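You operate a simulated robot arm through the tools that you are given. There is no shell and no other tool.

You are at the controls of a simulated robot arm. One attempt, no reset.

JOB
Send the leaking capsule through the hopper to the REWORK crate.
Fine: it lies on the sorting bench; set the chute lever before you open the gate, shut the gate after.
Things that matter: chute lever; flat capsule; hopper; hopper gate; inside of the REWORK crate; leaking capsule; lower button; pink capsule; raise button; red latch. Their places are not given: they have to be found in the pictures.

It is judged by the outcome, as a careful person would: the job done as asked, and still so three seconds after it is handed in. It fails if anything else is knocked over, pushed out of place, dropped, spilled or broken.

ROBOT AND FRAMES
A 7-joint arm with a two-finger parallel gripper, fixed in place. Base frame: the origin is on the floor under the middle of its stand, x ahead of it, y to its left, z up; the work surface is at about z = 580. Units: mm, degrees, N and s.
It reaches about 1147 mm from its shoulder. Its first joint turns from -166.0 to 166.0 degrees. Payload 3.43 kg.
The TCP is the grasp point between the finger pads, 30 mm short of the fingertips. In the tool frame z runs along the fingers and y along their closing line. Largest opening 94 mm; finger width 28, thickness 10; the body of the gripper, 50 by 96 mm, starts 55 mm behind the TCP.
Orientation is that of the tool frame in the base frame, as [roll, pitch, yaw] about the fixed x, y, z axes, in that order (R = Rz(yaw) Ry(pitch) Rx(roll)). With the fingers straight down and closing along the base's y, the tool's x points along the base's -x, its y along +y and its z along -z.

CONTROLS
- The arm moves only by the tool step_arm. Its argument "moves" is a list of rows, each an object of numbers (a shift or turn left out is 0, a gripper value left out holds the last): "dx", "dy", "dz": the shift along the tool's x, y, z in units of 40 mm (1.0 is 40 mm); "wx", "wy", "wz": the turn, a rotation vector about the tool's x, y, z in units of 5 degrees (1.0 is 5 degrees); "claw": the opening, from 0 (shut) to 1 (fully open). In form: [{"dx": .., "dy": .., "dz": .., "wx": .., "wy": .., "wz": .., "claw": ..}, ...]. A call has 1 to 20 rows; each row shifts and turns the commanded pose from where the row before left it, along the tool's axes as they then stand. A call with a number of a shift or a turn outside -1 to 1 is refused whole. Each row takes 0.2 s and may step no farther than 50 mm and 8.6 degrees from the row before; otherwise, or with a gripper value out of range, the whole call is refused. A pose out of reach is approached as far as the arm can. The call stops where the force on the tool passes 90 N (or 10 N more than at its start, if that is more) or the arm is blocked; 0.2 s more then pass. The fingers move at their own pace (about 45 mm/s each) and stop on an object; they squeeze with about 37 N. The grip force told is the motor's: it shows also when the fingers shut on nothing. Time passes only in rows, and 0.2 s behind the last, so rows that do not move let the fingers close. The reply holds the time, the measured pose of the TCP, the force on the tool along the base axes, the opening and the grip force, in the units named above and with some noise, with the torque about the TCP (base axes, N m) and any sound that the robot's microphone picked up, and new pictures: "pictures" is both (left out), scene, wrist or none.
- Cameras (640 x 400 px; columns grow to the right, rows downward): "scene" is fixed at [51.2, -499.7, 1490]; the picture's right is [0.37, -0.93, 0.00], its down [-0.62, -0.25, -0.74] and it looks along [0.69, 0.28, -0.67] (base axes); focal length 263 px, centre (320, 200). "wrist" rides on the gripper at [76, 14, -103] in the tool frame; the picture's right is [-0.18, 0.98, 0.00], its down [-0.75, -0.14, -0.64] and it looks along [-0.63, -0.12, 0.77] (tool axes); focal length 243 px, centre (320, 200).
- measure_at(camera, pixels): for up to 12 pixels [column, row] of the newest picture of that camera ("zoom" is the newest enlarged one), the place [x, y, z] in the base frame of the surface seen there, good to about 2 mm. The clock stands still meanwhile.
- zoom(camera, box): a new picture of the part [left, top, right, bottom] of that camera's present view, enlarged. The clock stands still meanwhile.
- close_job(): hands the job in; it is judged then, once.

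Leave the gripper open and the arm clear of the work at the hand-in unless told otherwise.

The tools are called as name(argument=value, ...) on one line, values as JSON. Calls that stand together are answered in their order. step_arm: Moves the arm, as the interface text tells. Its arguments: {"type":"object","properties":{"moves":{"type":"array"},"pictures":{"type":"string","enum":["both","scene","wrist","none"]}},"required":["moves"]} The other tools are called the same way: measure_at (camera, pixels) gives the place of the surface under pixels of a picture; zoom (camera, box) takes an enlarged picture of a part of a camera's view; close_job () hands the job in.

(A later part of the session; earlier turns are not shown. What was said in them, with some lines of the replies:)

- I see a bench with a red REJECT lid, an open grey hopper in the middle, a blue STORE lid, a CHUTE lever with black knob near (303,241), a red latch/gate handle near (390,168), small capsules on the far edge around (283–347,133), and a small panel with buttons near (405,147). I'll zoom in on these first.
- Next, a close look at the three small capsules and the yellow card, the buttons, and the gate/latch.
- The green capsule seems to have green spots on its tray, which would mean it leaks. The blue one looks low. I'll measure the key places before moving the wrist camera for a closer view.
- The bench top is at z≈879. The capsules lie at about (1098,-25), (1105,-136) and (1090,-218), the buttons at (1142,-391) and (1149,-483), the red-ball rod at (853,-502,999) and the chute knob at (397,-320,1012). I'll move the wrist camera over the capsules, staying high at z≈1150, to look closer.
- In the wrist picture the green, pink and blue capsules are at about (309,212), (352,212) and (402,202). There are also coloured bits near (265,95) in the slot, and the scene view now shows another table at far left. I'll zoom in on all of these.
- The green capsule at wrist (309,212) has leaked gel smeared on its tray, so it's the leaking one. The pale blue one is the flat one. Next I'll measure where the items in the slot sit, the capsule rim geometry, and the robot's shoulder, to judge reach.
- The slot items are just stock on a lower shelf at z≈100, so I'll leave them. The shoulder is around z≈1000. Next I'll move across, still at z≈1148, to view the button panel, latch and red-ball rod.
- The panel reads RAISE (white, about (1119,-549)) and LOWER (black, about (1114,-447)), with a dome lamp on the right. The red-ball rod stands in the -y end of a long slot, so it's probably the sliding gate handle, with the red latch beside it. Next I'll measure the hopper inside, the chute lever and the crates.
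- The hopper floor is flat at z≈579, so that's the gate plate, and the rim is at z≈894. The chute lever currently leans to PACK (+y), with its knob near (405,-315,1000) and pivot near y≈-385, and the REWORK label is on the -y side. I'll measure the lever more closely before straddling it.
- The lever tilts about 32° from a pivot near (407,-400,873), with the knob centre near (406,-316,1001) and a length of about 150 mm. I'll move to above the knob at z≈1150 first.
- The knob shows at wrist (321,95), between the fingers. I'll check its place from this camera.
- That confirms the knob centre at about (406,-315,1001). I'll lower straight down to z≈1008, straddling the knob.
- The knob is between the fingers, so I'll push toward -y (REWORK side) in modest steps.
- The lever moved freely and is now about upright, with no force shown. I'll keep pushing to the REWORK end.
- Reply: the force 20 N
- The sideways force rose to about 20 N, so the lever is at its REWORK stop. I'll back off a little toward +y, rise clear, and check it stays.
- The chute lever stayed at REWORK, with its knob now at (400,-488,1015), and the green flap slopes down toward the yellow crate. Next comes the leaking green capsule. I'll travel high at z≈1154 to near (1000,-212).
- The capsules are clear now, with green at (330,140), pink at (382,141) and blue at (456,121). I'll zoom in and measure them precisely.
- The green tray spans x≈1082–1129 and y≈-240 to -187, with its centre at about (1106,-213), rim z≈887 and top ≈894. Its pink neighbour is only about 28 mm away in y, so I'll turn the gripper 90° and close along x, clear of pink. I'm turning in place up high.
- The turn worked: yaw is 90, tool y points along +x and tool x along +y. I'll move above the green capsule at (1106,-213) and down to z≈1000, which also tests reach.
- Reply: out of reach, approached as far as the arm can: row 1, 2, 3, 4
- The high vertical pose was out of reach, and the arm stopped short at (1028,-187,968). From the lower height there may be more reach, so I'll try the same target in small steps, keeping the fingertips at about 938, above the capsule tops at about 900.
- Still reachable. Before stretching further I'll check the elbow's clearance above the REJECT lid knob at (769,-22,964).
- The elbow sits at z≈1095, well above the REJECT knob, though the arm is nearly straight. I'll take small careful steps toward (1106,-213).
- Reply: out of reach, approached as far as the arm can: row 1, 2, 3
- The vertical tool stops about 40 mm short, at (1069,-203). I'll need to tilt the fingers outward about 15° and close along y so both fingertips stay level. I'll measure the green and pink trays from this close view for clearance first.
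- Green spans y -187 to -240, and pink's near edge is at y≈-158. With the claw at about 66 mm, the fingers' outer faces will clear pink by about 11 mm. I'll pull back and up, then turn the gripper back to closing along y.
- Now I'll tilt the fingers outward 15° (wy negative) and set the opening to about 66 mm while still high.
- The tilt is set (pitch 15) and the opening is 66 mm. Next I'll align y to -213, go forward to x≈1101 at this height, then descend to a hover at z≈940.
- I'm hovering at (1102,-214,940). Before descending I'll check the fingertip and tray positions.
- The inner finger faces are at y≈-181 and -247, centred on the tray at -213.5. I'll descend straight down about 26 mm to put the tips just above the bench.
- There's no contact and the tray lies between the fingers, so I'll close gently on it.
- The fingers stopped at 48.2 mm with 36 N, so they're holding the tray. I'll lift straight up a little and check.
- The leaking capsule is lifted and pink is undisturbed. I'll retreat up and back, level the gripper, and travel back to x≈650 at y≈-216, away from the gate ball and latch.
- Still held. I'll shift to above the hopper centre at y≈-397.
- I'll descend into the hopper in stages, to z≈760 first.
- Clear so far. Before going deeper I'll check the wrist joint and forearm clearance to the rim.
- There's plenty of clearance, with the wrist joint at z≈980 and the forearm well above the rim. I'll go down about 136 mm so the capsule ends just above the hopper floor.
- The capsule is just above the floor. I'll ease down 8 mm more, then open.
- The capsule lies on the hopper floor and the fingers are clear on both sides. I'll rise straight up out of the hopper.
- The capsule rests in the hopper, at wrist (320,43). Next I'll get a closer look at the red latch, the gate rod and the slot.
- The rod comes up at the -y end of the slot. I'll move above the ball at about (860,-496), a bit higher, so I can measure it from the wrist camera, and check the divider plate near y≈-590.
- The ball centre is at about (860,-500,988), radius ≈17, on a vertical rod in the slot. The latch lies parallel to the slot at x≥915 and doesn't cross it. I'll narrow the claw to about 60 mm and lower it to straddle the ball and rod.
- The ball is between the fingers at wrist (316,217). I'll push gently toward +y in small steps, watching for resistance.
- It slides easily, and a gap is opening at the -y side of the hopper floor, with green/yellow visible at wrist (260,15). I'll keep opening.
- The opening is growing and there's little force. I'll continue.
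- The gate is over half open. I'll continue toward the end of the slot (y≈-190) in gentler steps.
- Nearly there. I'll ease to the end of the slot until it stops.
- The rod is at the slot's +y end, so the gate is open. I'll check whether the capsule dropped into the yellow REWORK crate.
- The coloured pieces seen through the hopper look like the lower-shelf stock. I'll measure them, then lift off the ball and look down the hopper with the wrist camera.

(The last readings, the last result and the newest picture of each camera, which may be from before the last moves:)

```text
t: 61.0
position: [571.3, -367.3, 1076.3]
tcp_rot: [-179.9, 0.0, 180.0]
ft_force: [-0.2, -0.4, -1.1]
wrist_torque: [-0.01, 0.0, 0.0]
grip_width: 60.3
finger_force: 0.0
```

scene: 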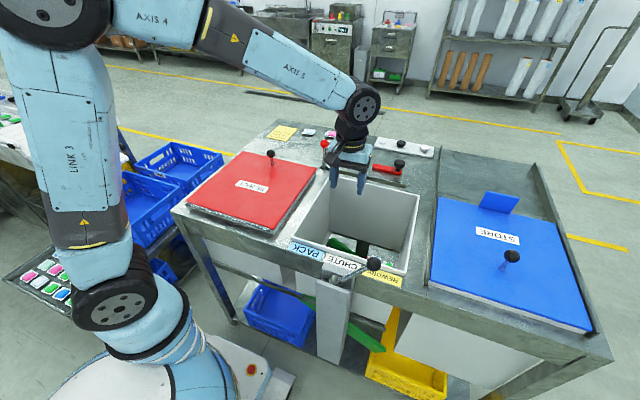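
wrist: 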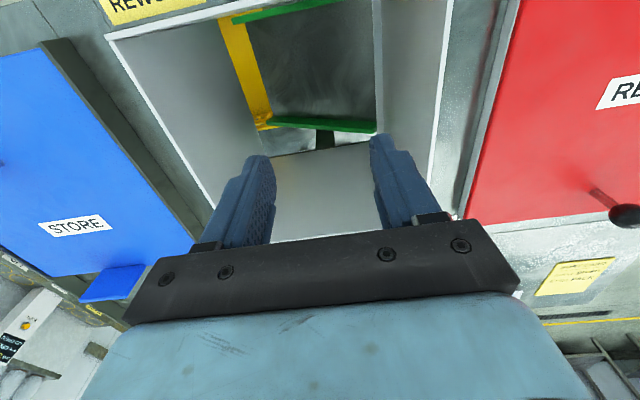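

I can see the chute's two green rails and the yellow crate through the hopper. I'll zoom in for the capsule.

zoom(camera="wrist", box=[190, 0, 410, 150])

measure_at(camera="wrist", pixels=[[320, 60], [280, 60], [350, 100], [290, 100], [250, 60], [320, 125], [290, 118], [260, 14], [240, 60], [300, 20], [350, 30], [265, 100]])

```text
2.67 times, centred on (300, 75) of wrist
```

zoom: 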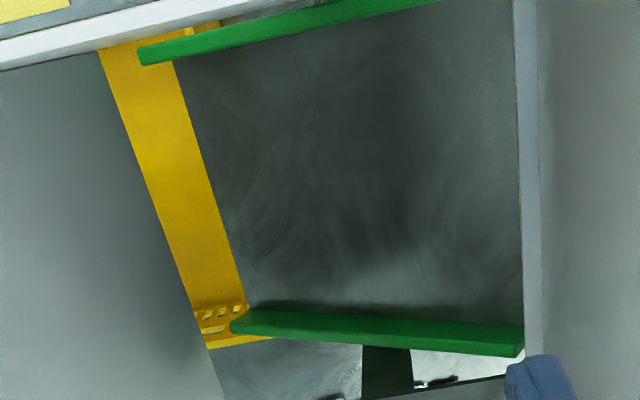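

```text
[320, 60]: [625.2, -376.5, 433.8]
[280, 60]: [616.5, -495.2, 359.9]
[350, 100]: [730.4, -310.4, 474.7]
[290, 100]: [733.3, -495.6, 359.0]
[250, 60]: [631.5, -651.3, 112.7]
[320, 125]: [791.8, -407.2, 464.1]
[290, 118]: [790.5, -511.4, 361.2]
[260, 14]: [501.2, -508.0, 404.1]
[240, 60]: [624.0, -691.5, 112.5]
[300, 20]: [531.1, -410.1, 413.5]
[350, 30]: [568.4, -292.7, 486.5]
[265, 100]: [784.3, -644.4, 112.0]
```

The chute plate between the rails is empty, so the capsule has slid on. To see into the yellow crate I'll turn the wrist camera to look toward -y, turning in place well above the hopper.

step_arm(moves=[{"wz": 1}, {"wz": 1}, {"wz": 1}, {"wz": 1}, {"wz": 1}, {"wz": 1}, {"wz": 1}, {"wz": 1}, {"wz": 1}, {"wz": 1}, {"wz": 1}, {"wz": 1}, {"wz": 1}, {"wz": 1}, {"wz": 1}, {"wz": 1}, {"wz": 1}, {"wz": 1}, {"dy": 0.9, "dx": 0.4}, {"dy": 0.9, "dx": 0.4}])

zoom(camera="wrist", box=[190, 0, 450, 180])

```text
t: 65.2
position: [643.5, -333.0, 1073.1]
tcp_rot: [180.0, 0.0, 90.0]
ft_force: [-0.1, -0.1, 0.5]
wrist_torque: [0.01, -0.01, 0.01]
grip_width: 60.0
finger_force: 0.0
```

scene: 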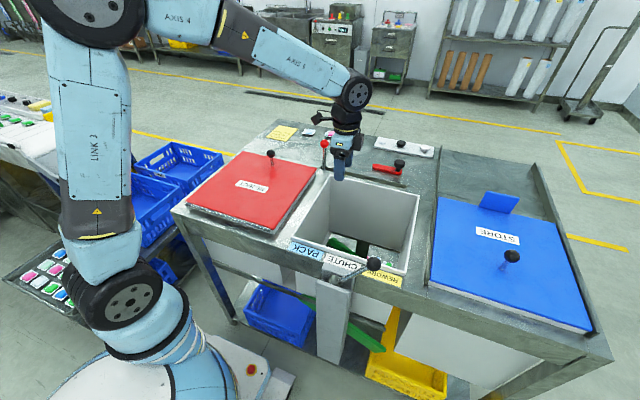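
wrist: 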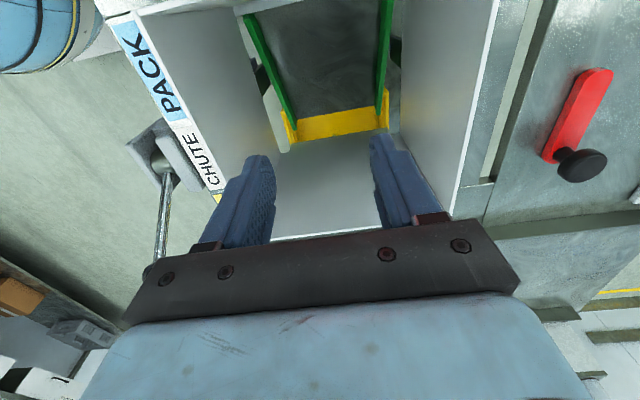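

```text
2.22 times, centred on (320, 90) of wrist
```

zoom: 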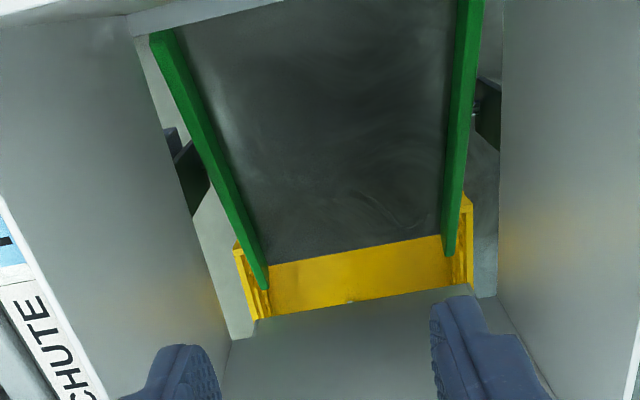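

The chute is empty and I can see part of the crate floor, with something small near (330,135) in the wrist picture. I'll measure it.

measure_at(camera="wrist", pixels=[[332, 135], [334, 137], [330, 128], [320, 125], [345, 122], [310, 132], [330, 140], [310, 155], [300, 125], [370, 118]])

zoom(camera="wrist", box=[280, 95, 400, 165])

```text
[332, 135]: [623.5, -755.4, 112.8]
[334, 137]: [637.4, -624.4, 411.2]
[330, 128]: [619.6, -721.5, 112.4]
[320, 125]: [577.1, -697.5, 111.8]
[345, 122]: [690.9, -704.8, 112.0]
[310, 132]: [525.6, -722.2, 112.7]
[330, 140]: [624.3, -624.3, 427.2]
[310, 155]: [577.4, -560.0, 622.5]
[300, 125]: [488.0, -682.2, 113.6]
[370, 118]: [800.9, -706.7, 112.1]
```

```text
5.33 times, centred on (340, 130) of wrist
```

zoom: 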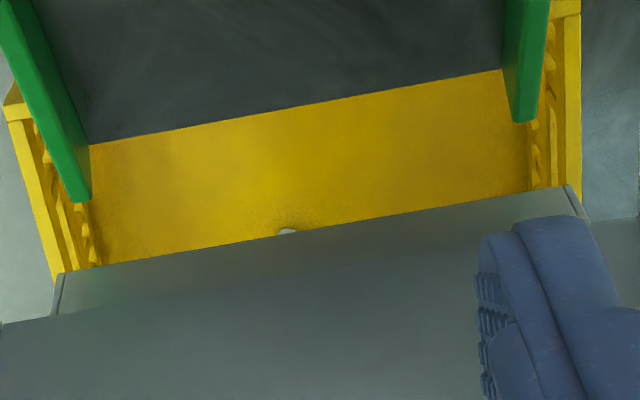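

A white capsule corner shows at about (624,-758,113), inside the crate. I'll shift the camera about 100 mm toward +y to see under the bin edge.

step_arm(moves=[{"dx": 0.9}, {"dx": 0.9}, {"dx": 0.9}, {}])

zoom(camera="wrist", box=[270, 90, 410, 190])

```text
t: 66.2
position: [645.3, -225.0, 1074.2]
tcp_rot: [-180.0, 0.0, 90.0]
ft_force: [-0.2, 0.5, -0.1]
wrist_torque: [0.07, -0.02, 0.06]
grip_width: 60.1
finger_force: 0.0
```

scene: 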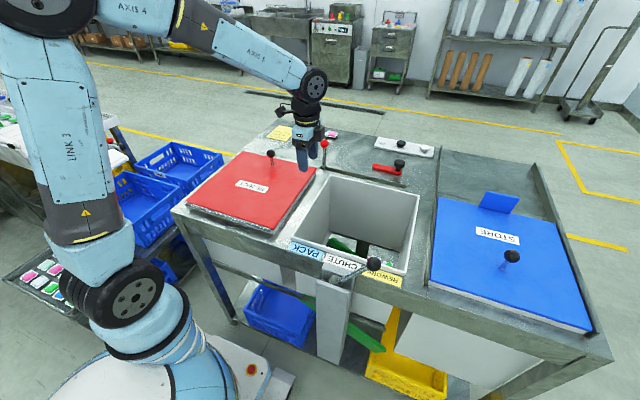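
wrist: 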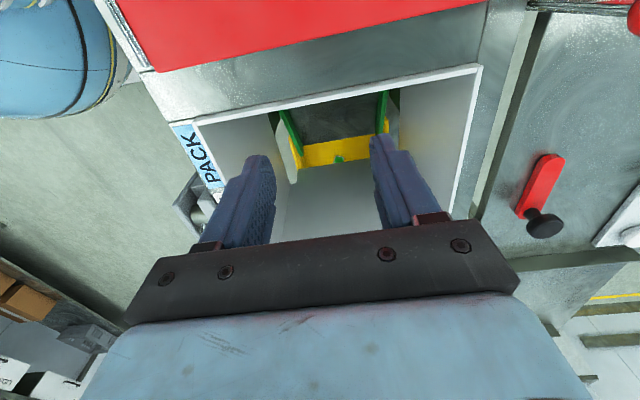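

```text
4.00 times, centred on (340, 140) of wrist
```

zoom: 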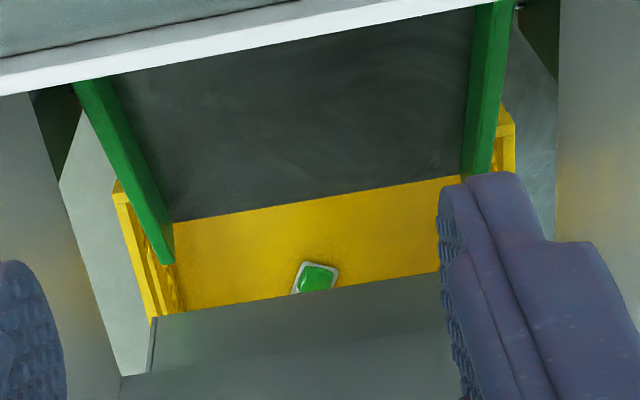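

The green leaking capsule lies in the yellow REWORK crate. Next I'll shut the gate, so I'll turn the gripper back to close along y and measure where the ball is now.

step_arm(moves=[{"wz": -1}, {"wz": -1}, {"wz": -1}, {"wz": -1}, {"wz": -1}, {"wz": -1}, {"wz": -1}, {"wz": -1}, {"wz": -1}, {"wz": -1}, {"wz": -1}, {"wz": -1}, {"wz": -1}, {"wz": -1}, {"wz": -1}, {"wz": -1}, {"wz": -1}, {"wz": -1}, {"dz": -0.8}, {}])

measure_at(camera="scene", pixels=[[323, 143], [323, 155], [325, 165]])

```text
t: 70.4
position: [642.4, -225.4, 1108.1]
tcp_rot: [-180.0, 0.0, 179.9]
ft_force: [-0.7, -0.3, -0.1]
wrist_torque: [-0.02, 0.02, -0.01]
grip_width: 60.2
finger_force: 0.0
```

scene: 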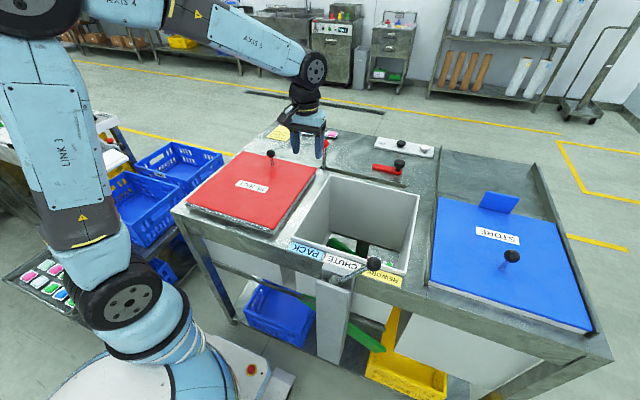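
wrist: 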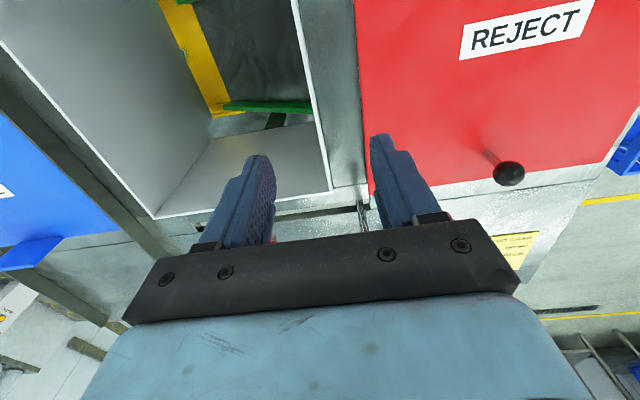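

```text
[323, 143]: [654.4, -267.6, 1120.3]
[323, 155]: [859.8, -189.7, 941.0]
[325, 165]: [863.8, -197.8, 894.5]
```

The rod now stands at about (860,-191). I'll move above it at z≈1108.

step_arm(moves=[{"dx": -0.908, "dy": 0.135}, {"dx": -0.908, "dy": 0.135}, {"dx": -0.908, "dy": 0.135}, {"dx": -0.908, "dy": 0.135}, {"dx": -0.908, "dy": 0.135}, {"dx": -0.908, "dy": 0.135}, {}, {}])

```text
t: 72.2
position: [860.2, -192.1, 1105.3]
tcp_rot: [179.9, -0.1, -180.0]
ft_force: [0.1, -0.4, 1.0]
wrist_torque: [0.01, -0.01, -0.02]
grip_width: 60.2
finger_force: 0.0
```

scene: 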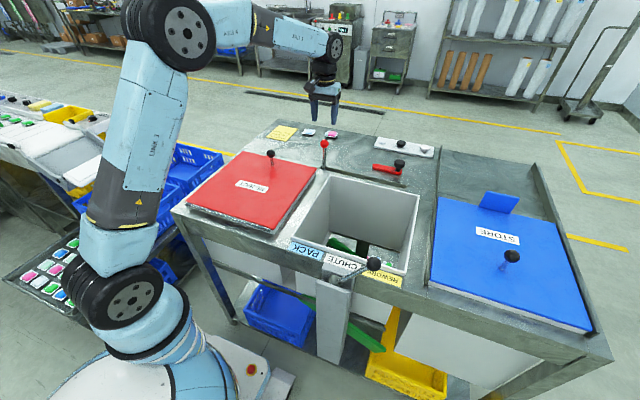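
wrist: 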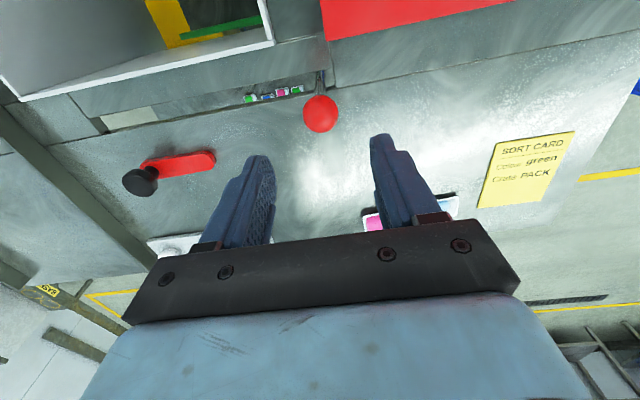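

measure_at(camera="wrist", pixels=[[320, 113], [308, 113], [332, 113], [320, 100]])

```text
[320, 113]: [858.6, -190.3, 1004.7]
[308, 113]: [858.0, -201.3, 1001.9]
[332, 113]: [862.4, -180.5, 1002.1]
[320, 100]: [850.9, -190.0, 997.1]
```

The ball centre is at (860,-191), directly under the TCP. I'll lower to straddle it as before, to z≈965.

step_arm(moves=[{"dz": 0.875}, {"dz": 0.875}, {"dz": 0.875}, {"dz": 0.875}, {}], pictures="wrist")

```text
t: 73.4
position: [861.8, -192.6, 966.9]
tcp_rot: [180.0, 0.0, -180.0]
ft_force: [-0.3, 0.5, -0.6]
wrist_torque: [0.01, 0.02, -0.01]
grip_width: 60.4
finger_force: 0.1
```

wrist: 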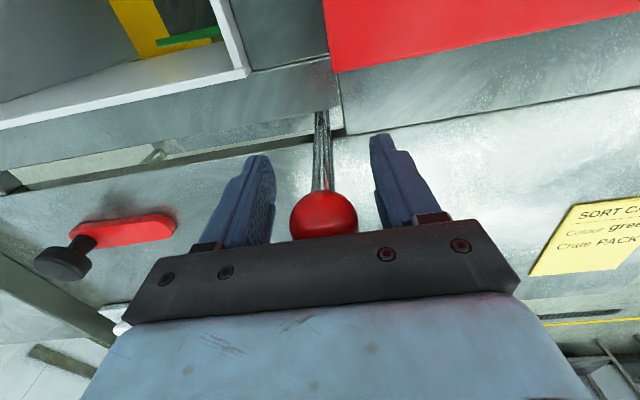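

The ball is between the fingers. I'll slide the gate shut toward -y, most of the way first.

step_arm(moves=[{"dy": -0.5}, {"dy": -0.5}, {"dy": -0.5}, {"dy": -0.5}, {"dy": -0.5}, {"dy": -0.5}, {"dy": -0.5}, {"dy": -0.5}, {"dy": -0.5}, {"dy": -0.5}, {"dy": -0.5}, {"dy": -0.5}, {"dy": -0.5}, {"dy": -0.5}, {}])

```text
t: 76.6
position: [861.1, -473.6, 967.0]
tcp_rot: [180.0, -0.1, -180.0]
ft_force: [0.6, -0.2, 0.3]
wrist_torque: [0.01, -0.02, 0.0]
grip_width: 60.2
finger_force: 0.1
```

scene: 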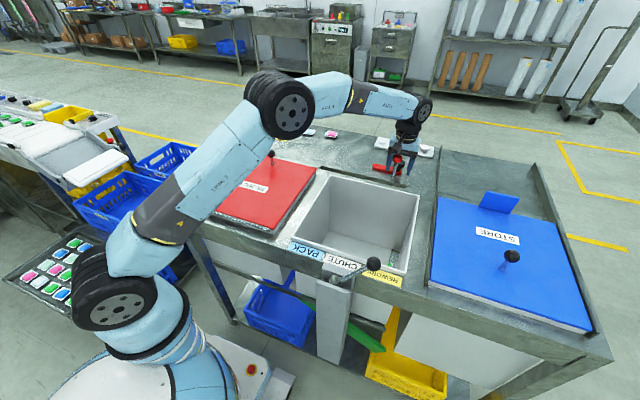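
wrist: 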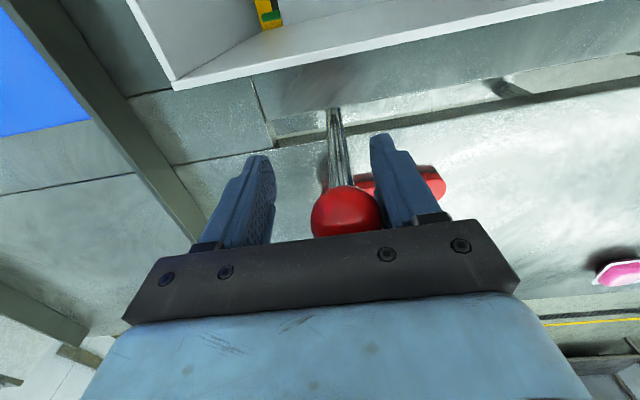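

Only a small gap is left, with the ball at y≈-460 and its start at -500. I'll ease it to the closed stop.

step_arm(moves=[{"dy": -0.3}, {"dy": -0.3}, {"dy": -0.2}, {"dy": -0.15}, {"dy": -0.1}, {}])

zoom(camera="scene", box=[320, 160, 440, 280])

```text
t: 78.0
position: [861.3, -513.6, 966.3]
tcp_rot: [179.9, -0.1, 179.9]
ft_force: [1.2, 4.2, -1.3]
wrist_torque: [-0.16, 0.07, -0.02]
grip_width: 62.9
finger_force: 2.2
```

scene: 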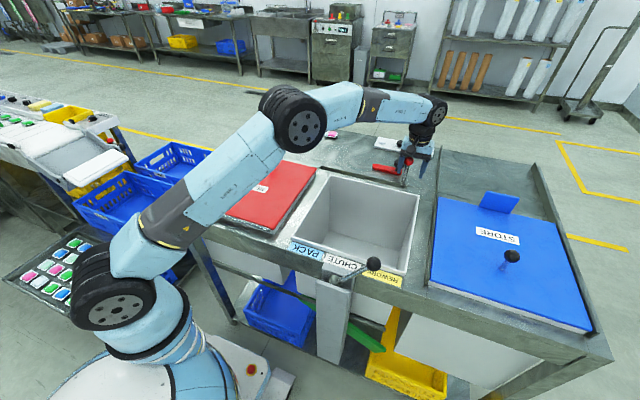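
wrist: 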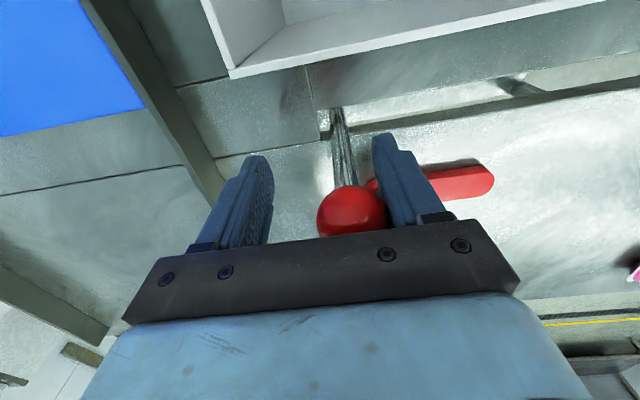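

```text
3.33 times, centred on (380, 220) of scene
```

zoom: 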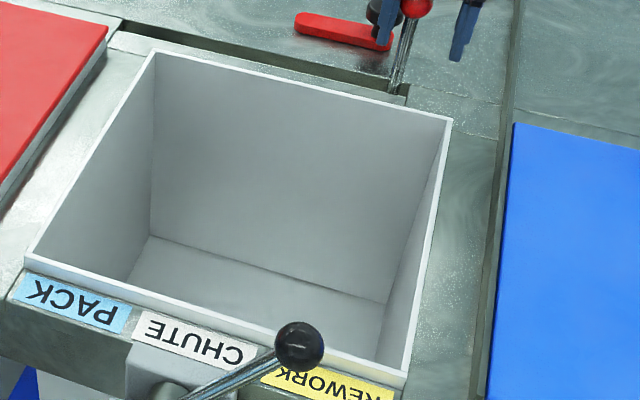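

The floor looks closed again, with about 4 N felt at the stop. I'll push slightly once more to be sure, then centre the fingers and rise.

step_arm(moves=[{"dy": -0.1}, {}, {"dy": 0.4}, {}, {"dz": -0.9}, {"dz": -0.9}, {"dz": -0.9}, {"dz": -0.9}, {}])

measure_at(camera="wrist", pixels=[[318, 110], [308, 108], [328, 108], [350, 138]])

zoom(camera="scene", box=[270, 110, 450, 290])

```text
t: 80.0
position: [860.9, -504.1, 1109.8]
tcp_rot: [180.0, 0.0, 179.9]
ft_force: [-0.1, 0.8, 0.6]
wrist_torque: [0.01, 0.01, -0.04]
grip_width: 60.4
finger_force: 0.0
```

scene: 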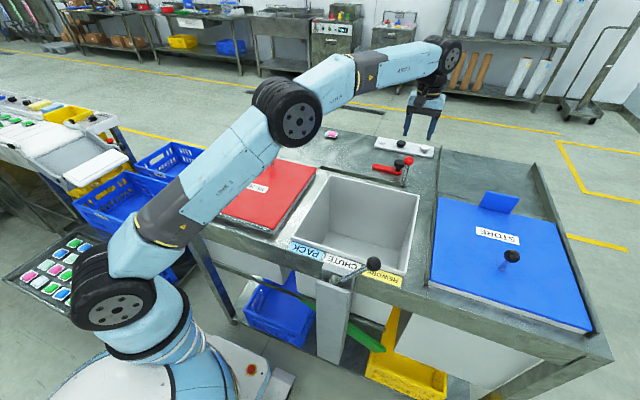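
wrist: 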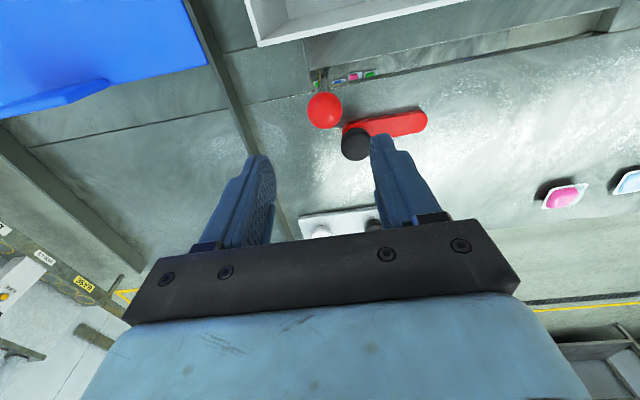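

```text
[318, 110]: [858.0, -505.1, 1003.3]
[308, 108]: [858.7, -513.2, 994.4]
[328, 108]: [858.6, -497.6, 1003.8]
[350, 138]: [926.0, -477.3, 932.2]
```

```text
2.22 times, centred on (360, 200) of scene
```

zoom: 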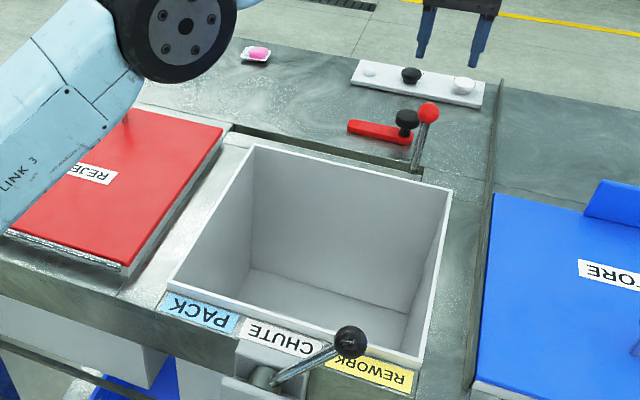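

The ball is back at y≈-501, its starting closed position, and the hopper floor is solid and empty. I'll retreat up and back to the start pose with the gripper fully open.

step_arm(moves=[{"dx": 0.4, "dz": -0.8, "claw": 1}, {"dx": 0.85, "dy": 0.5, "dz": -0.34}, {"dx": 0.85, "dy": 0.5, "dz": -0.34}, {"dx": 0.85, "dy": 0.5, "dz": -0.34}, {"dx": 0.85, "dy": 0.5, "dz": -0.34}, {"dx": 0.85, "dy": 0.5, "dz": -0.34}, {"dx": 0.85, "dy": 0.5, "dz": -0.34}, {"dx": 0.85, "dy": 0.5, "dz": -0.34}, {"dx": 0.85, "dy": 0.5, "dz": -0.34}, {"dx": 0.85, "dy": 0.5, "dz": -0.34}, {"dy": 0.5, "dz": -0.34}, {}, {}])

zoom(camera="scene", box=[250, 110, 450, 235])

zoom(camera="scene", box=[230, 220, 460, 390])

```text
t: 82.8
position: [542.0, -302.0, 1277.1]
tcp_rot: [-180.0, 0.1, -180.0]
ft_force: [-0.3, 0.2, -0.1]
wrist_torque: [0.0, 0.0, 0.01]
grip_width: 93.8
finger_force: 0.2
```

scene: 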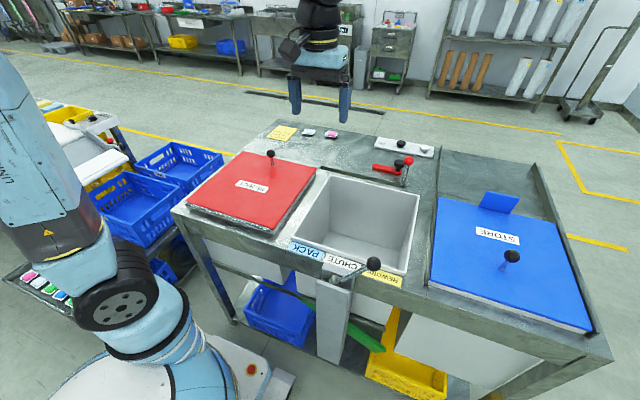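
wrist: 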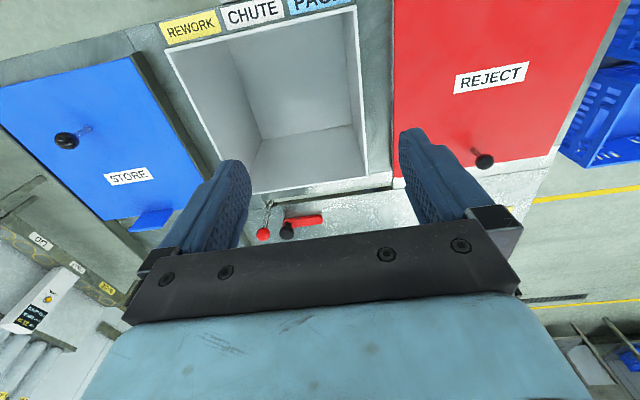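

```text
3.20 times, centred on (350, 172) of scene
```

zoom: 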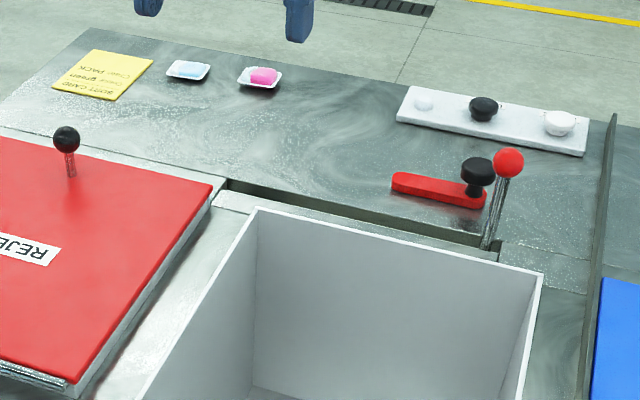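

```text
2.35 times, centred on (345, 305) of scene
```

zoom: 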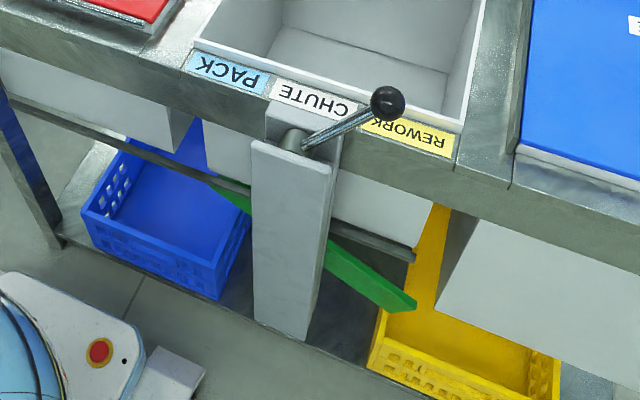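

Everything is as it should be:
- **Leaking capsule:** it was seen in the yellow REWORK crate.
- **Chute lever and gate:** the lever stands at REWORK, and the gate is shut, with the ball at its starting place.
- **Everything else:** the pink and flat capsules, card, latch and buttons are unmoved.
- **Arm:** it's clear of the work with the gripper open.

I'm handing the job in.

close_job()

```text
The job is handed in.
```

The leaking green capsule went through the hopper and is now in the yellow REWORK crate; I saw it there with the wrist camera. The job is handed in.

- **Order of work:** I set the chute lever to REWORK first, then put the capsule in the hopper. I opened the gate, and after the capsule had dropped I shut it again. The gate handle is back where it started.
- **Not touched:** the flat and pink capsules, the red latch and the raise and lower buttons. The gate slid freely, so none of those controls were needed.
- **As left:** the chute lever is still at REWORK. The arm is clear of the bench with the gripper open.
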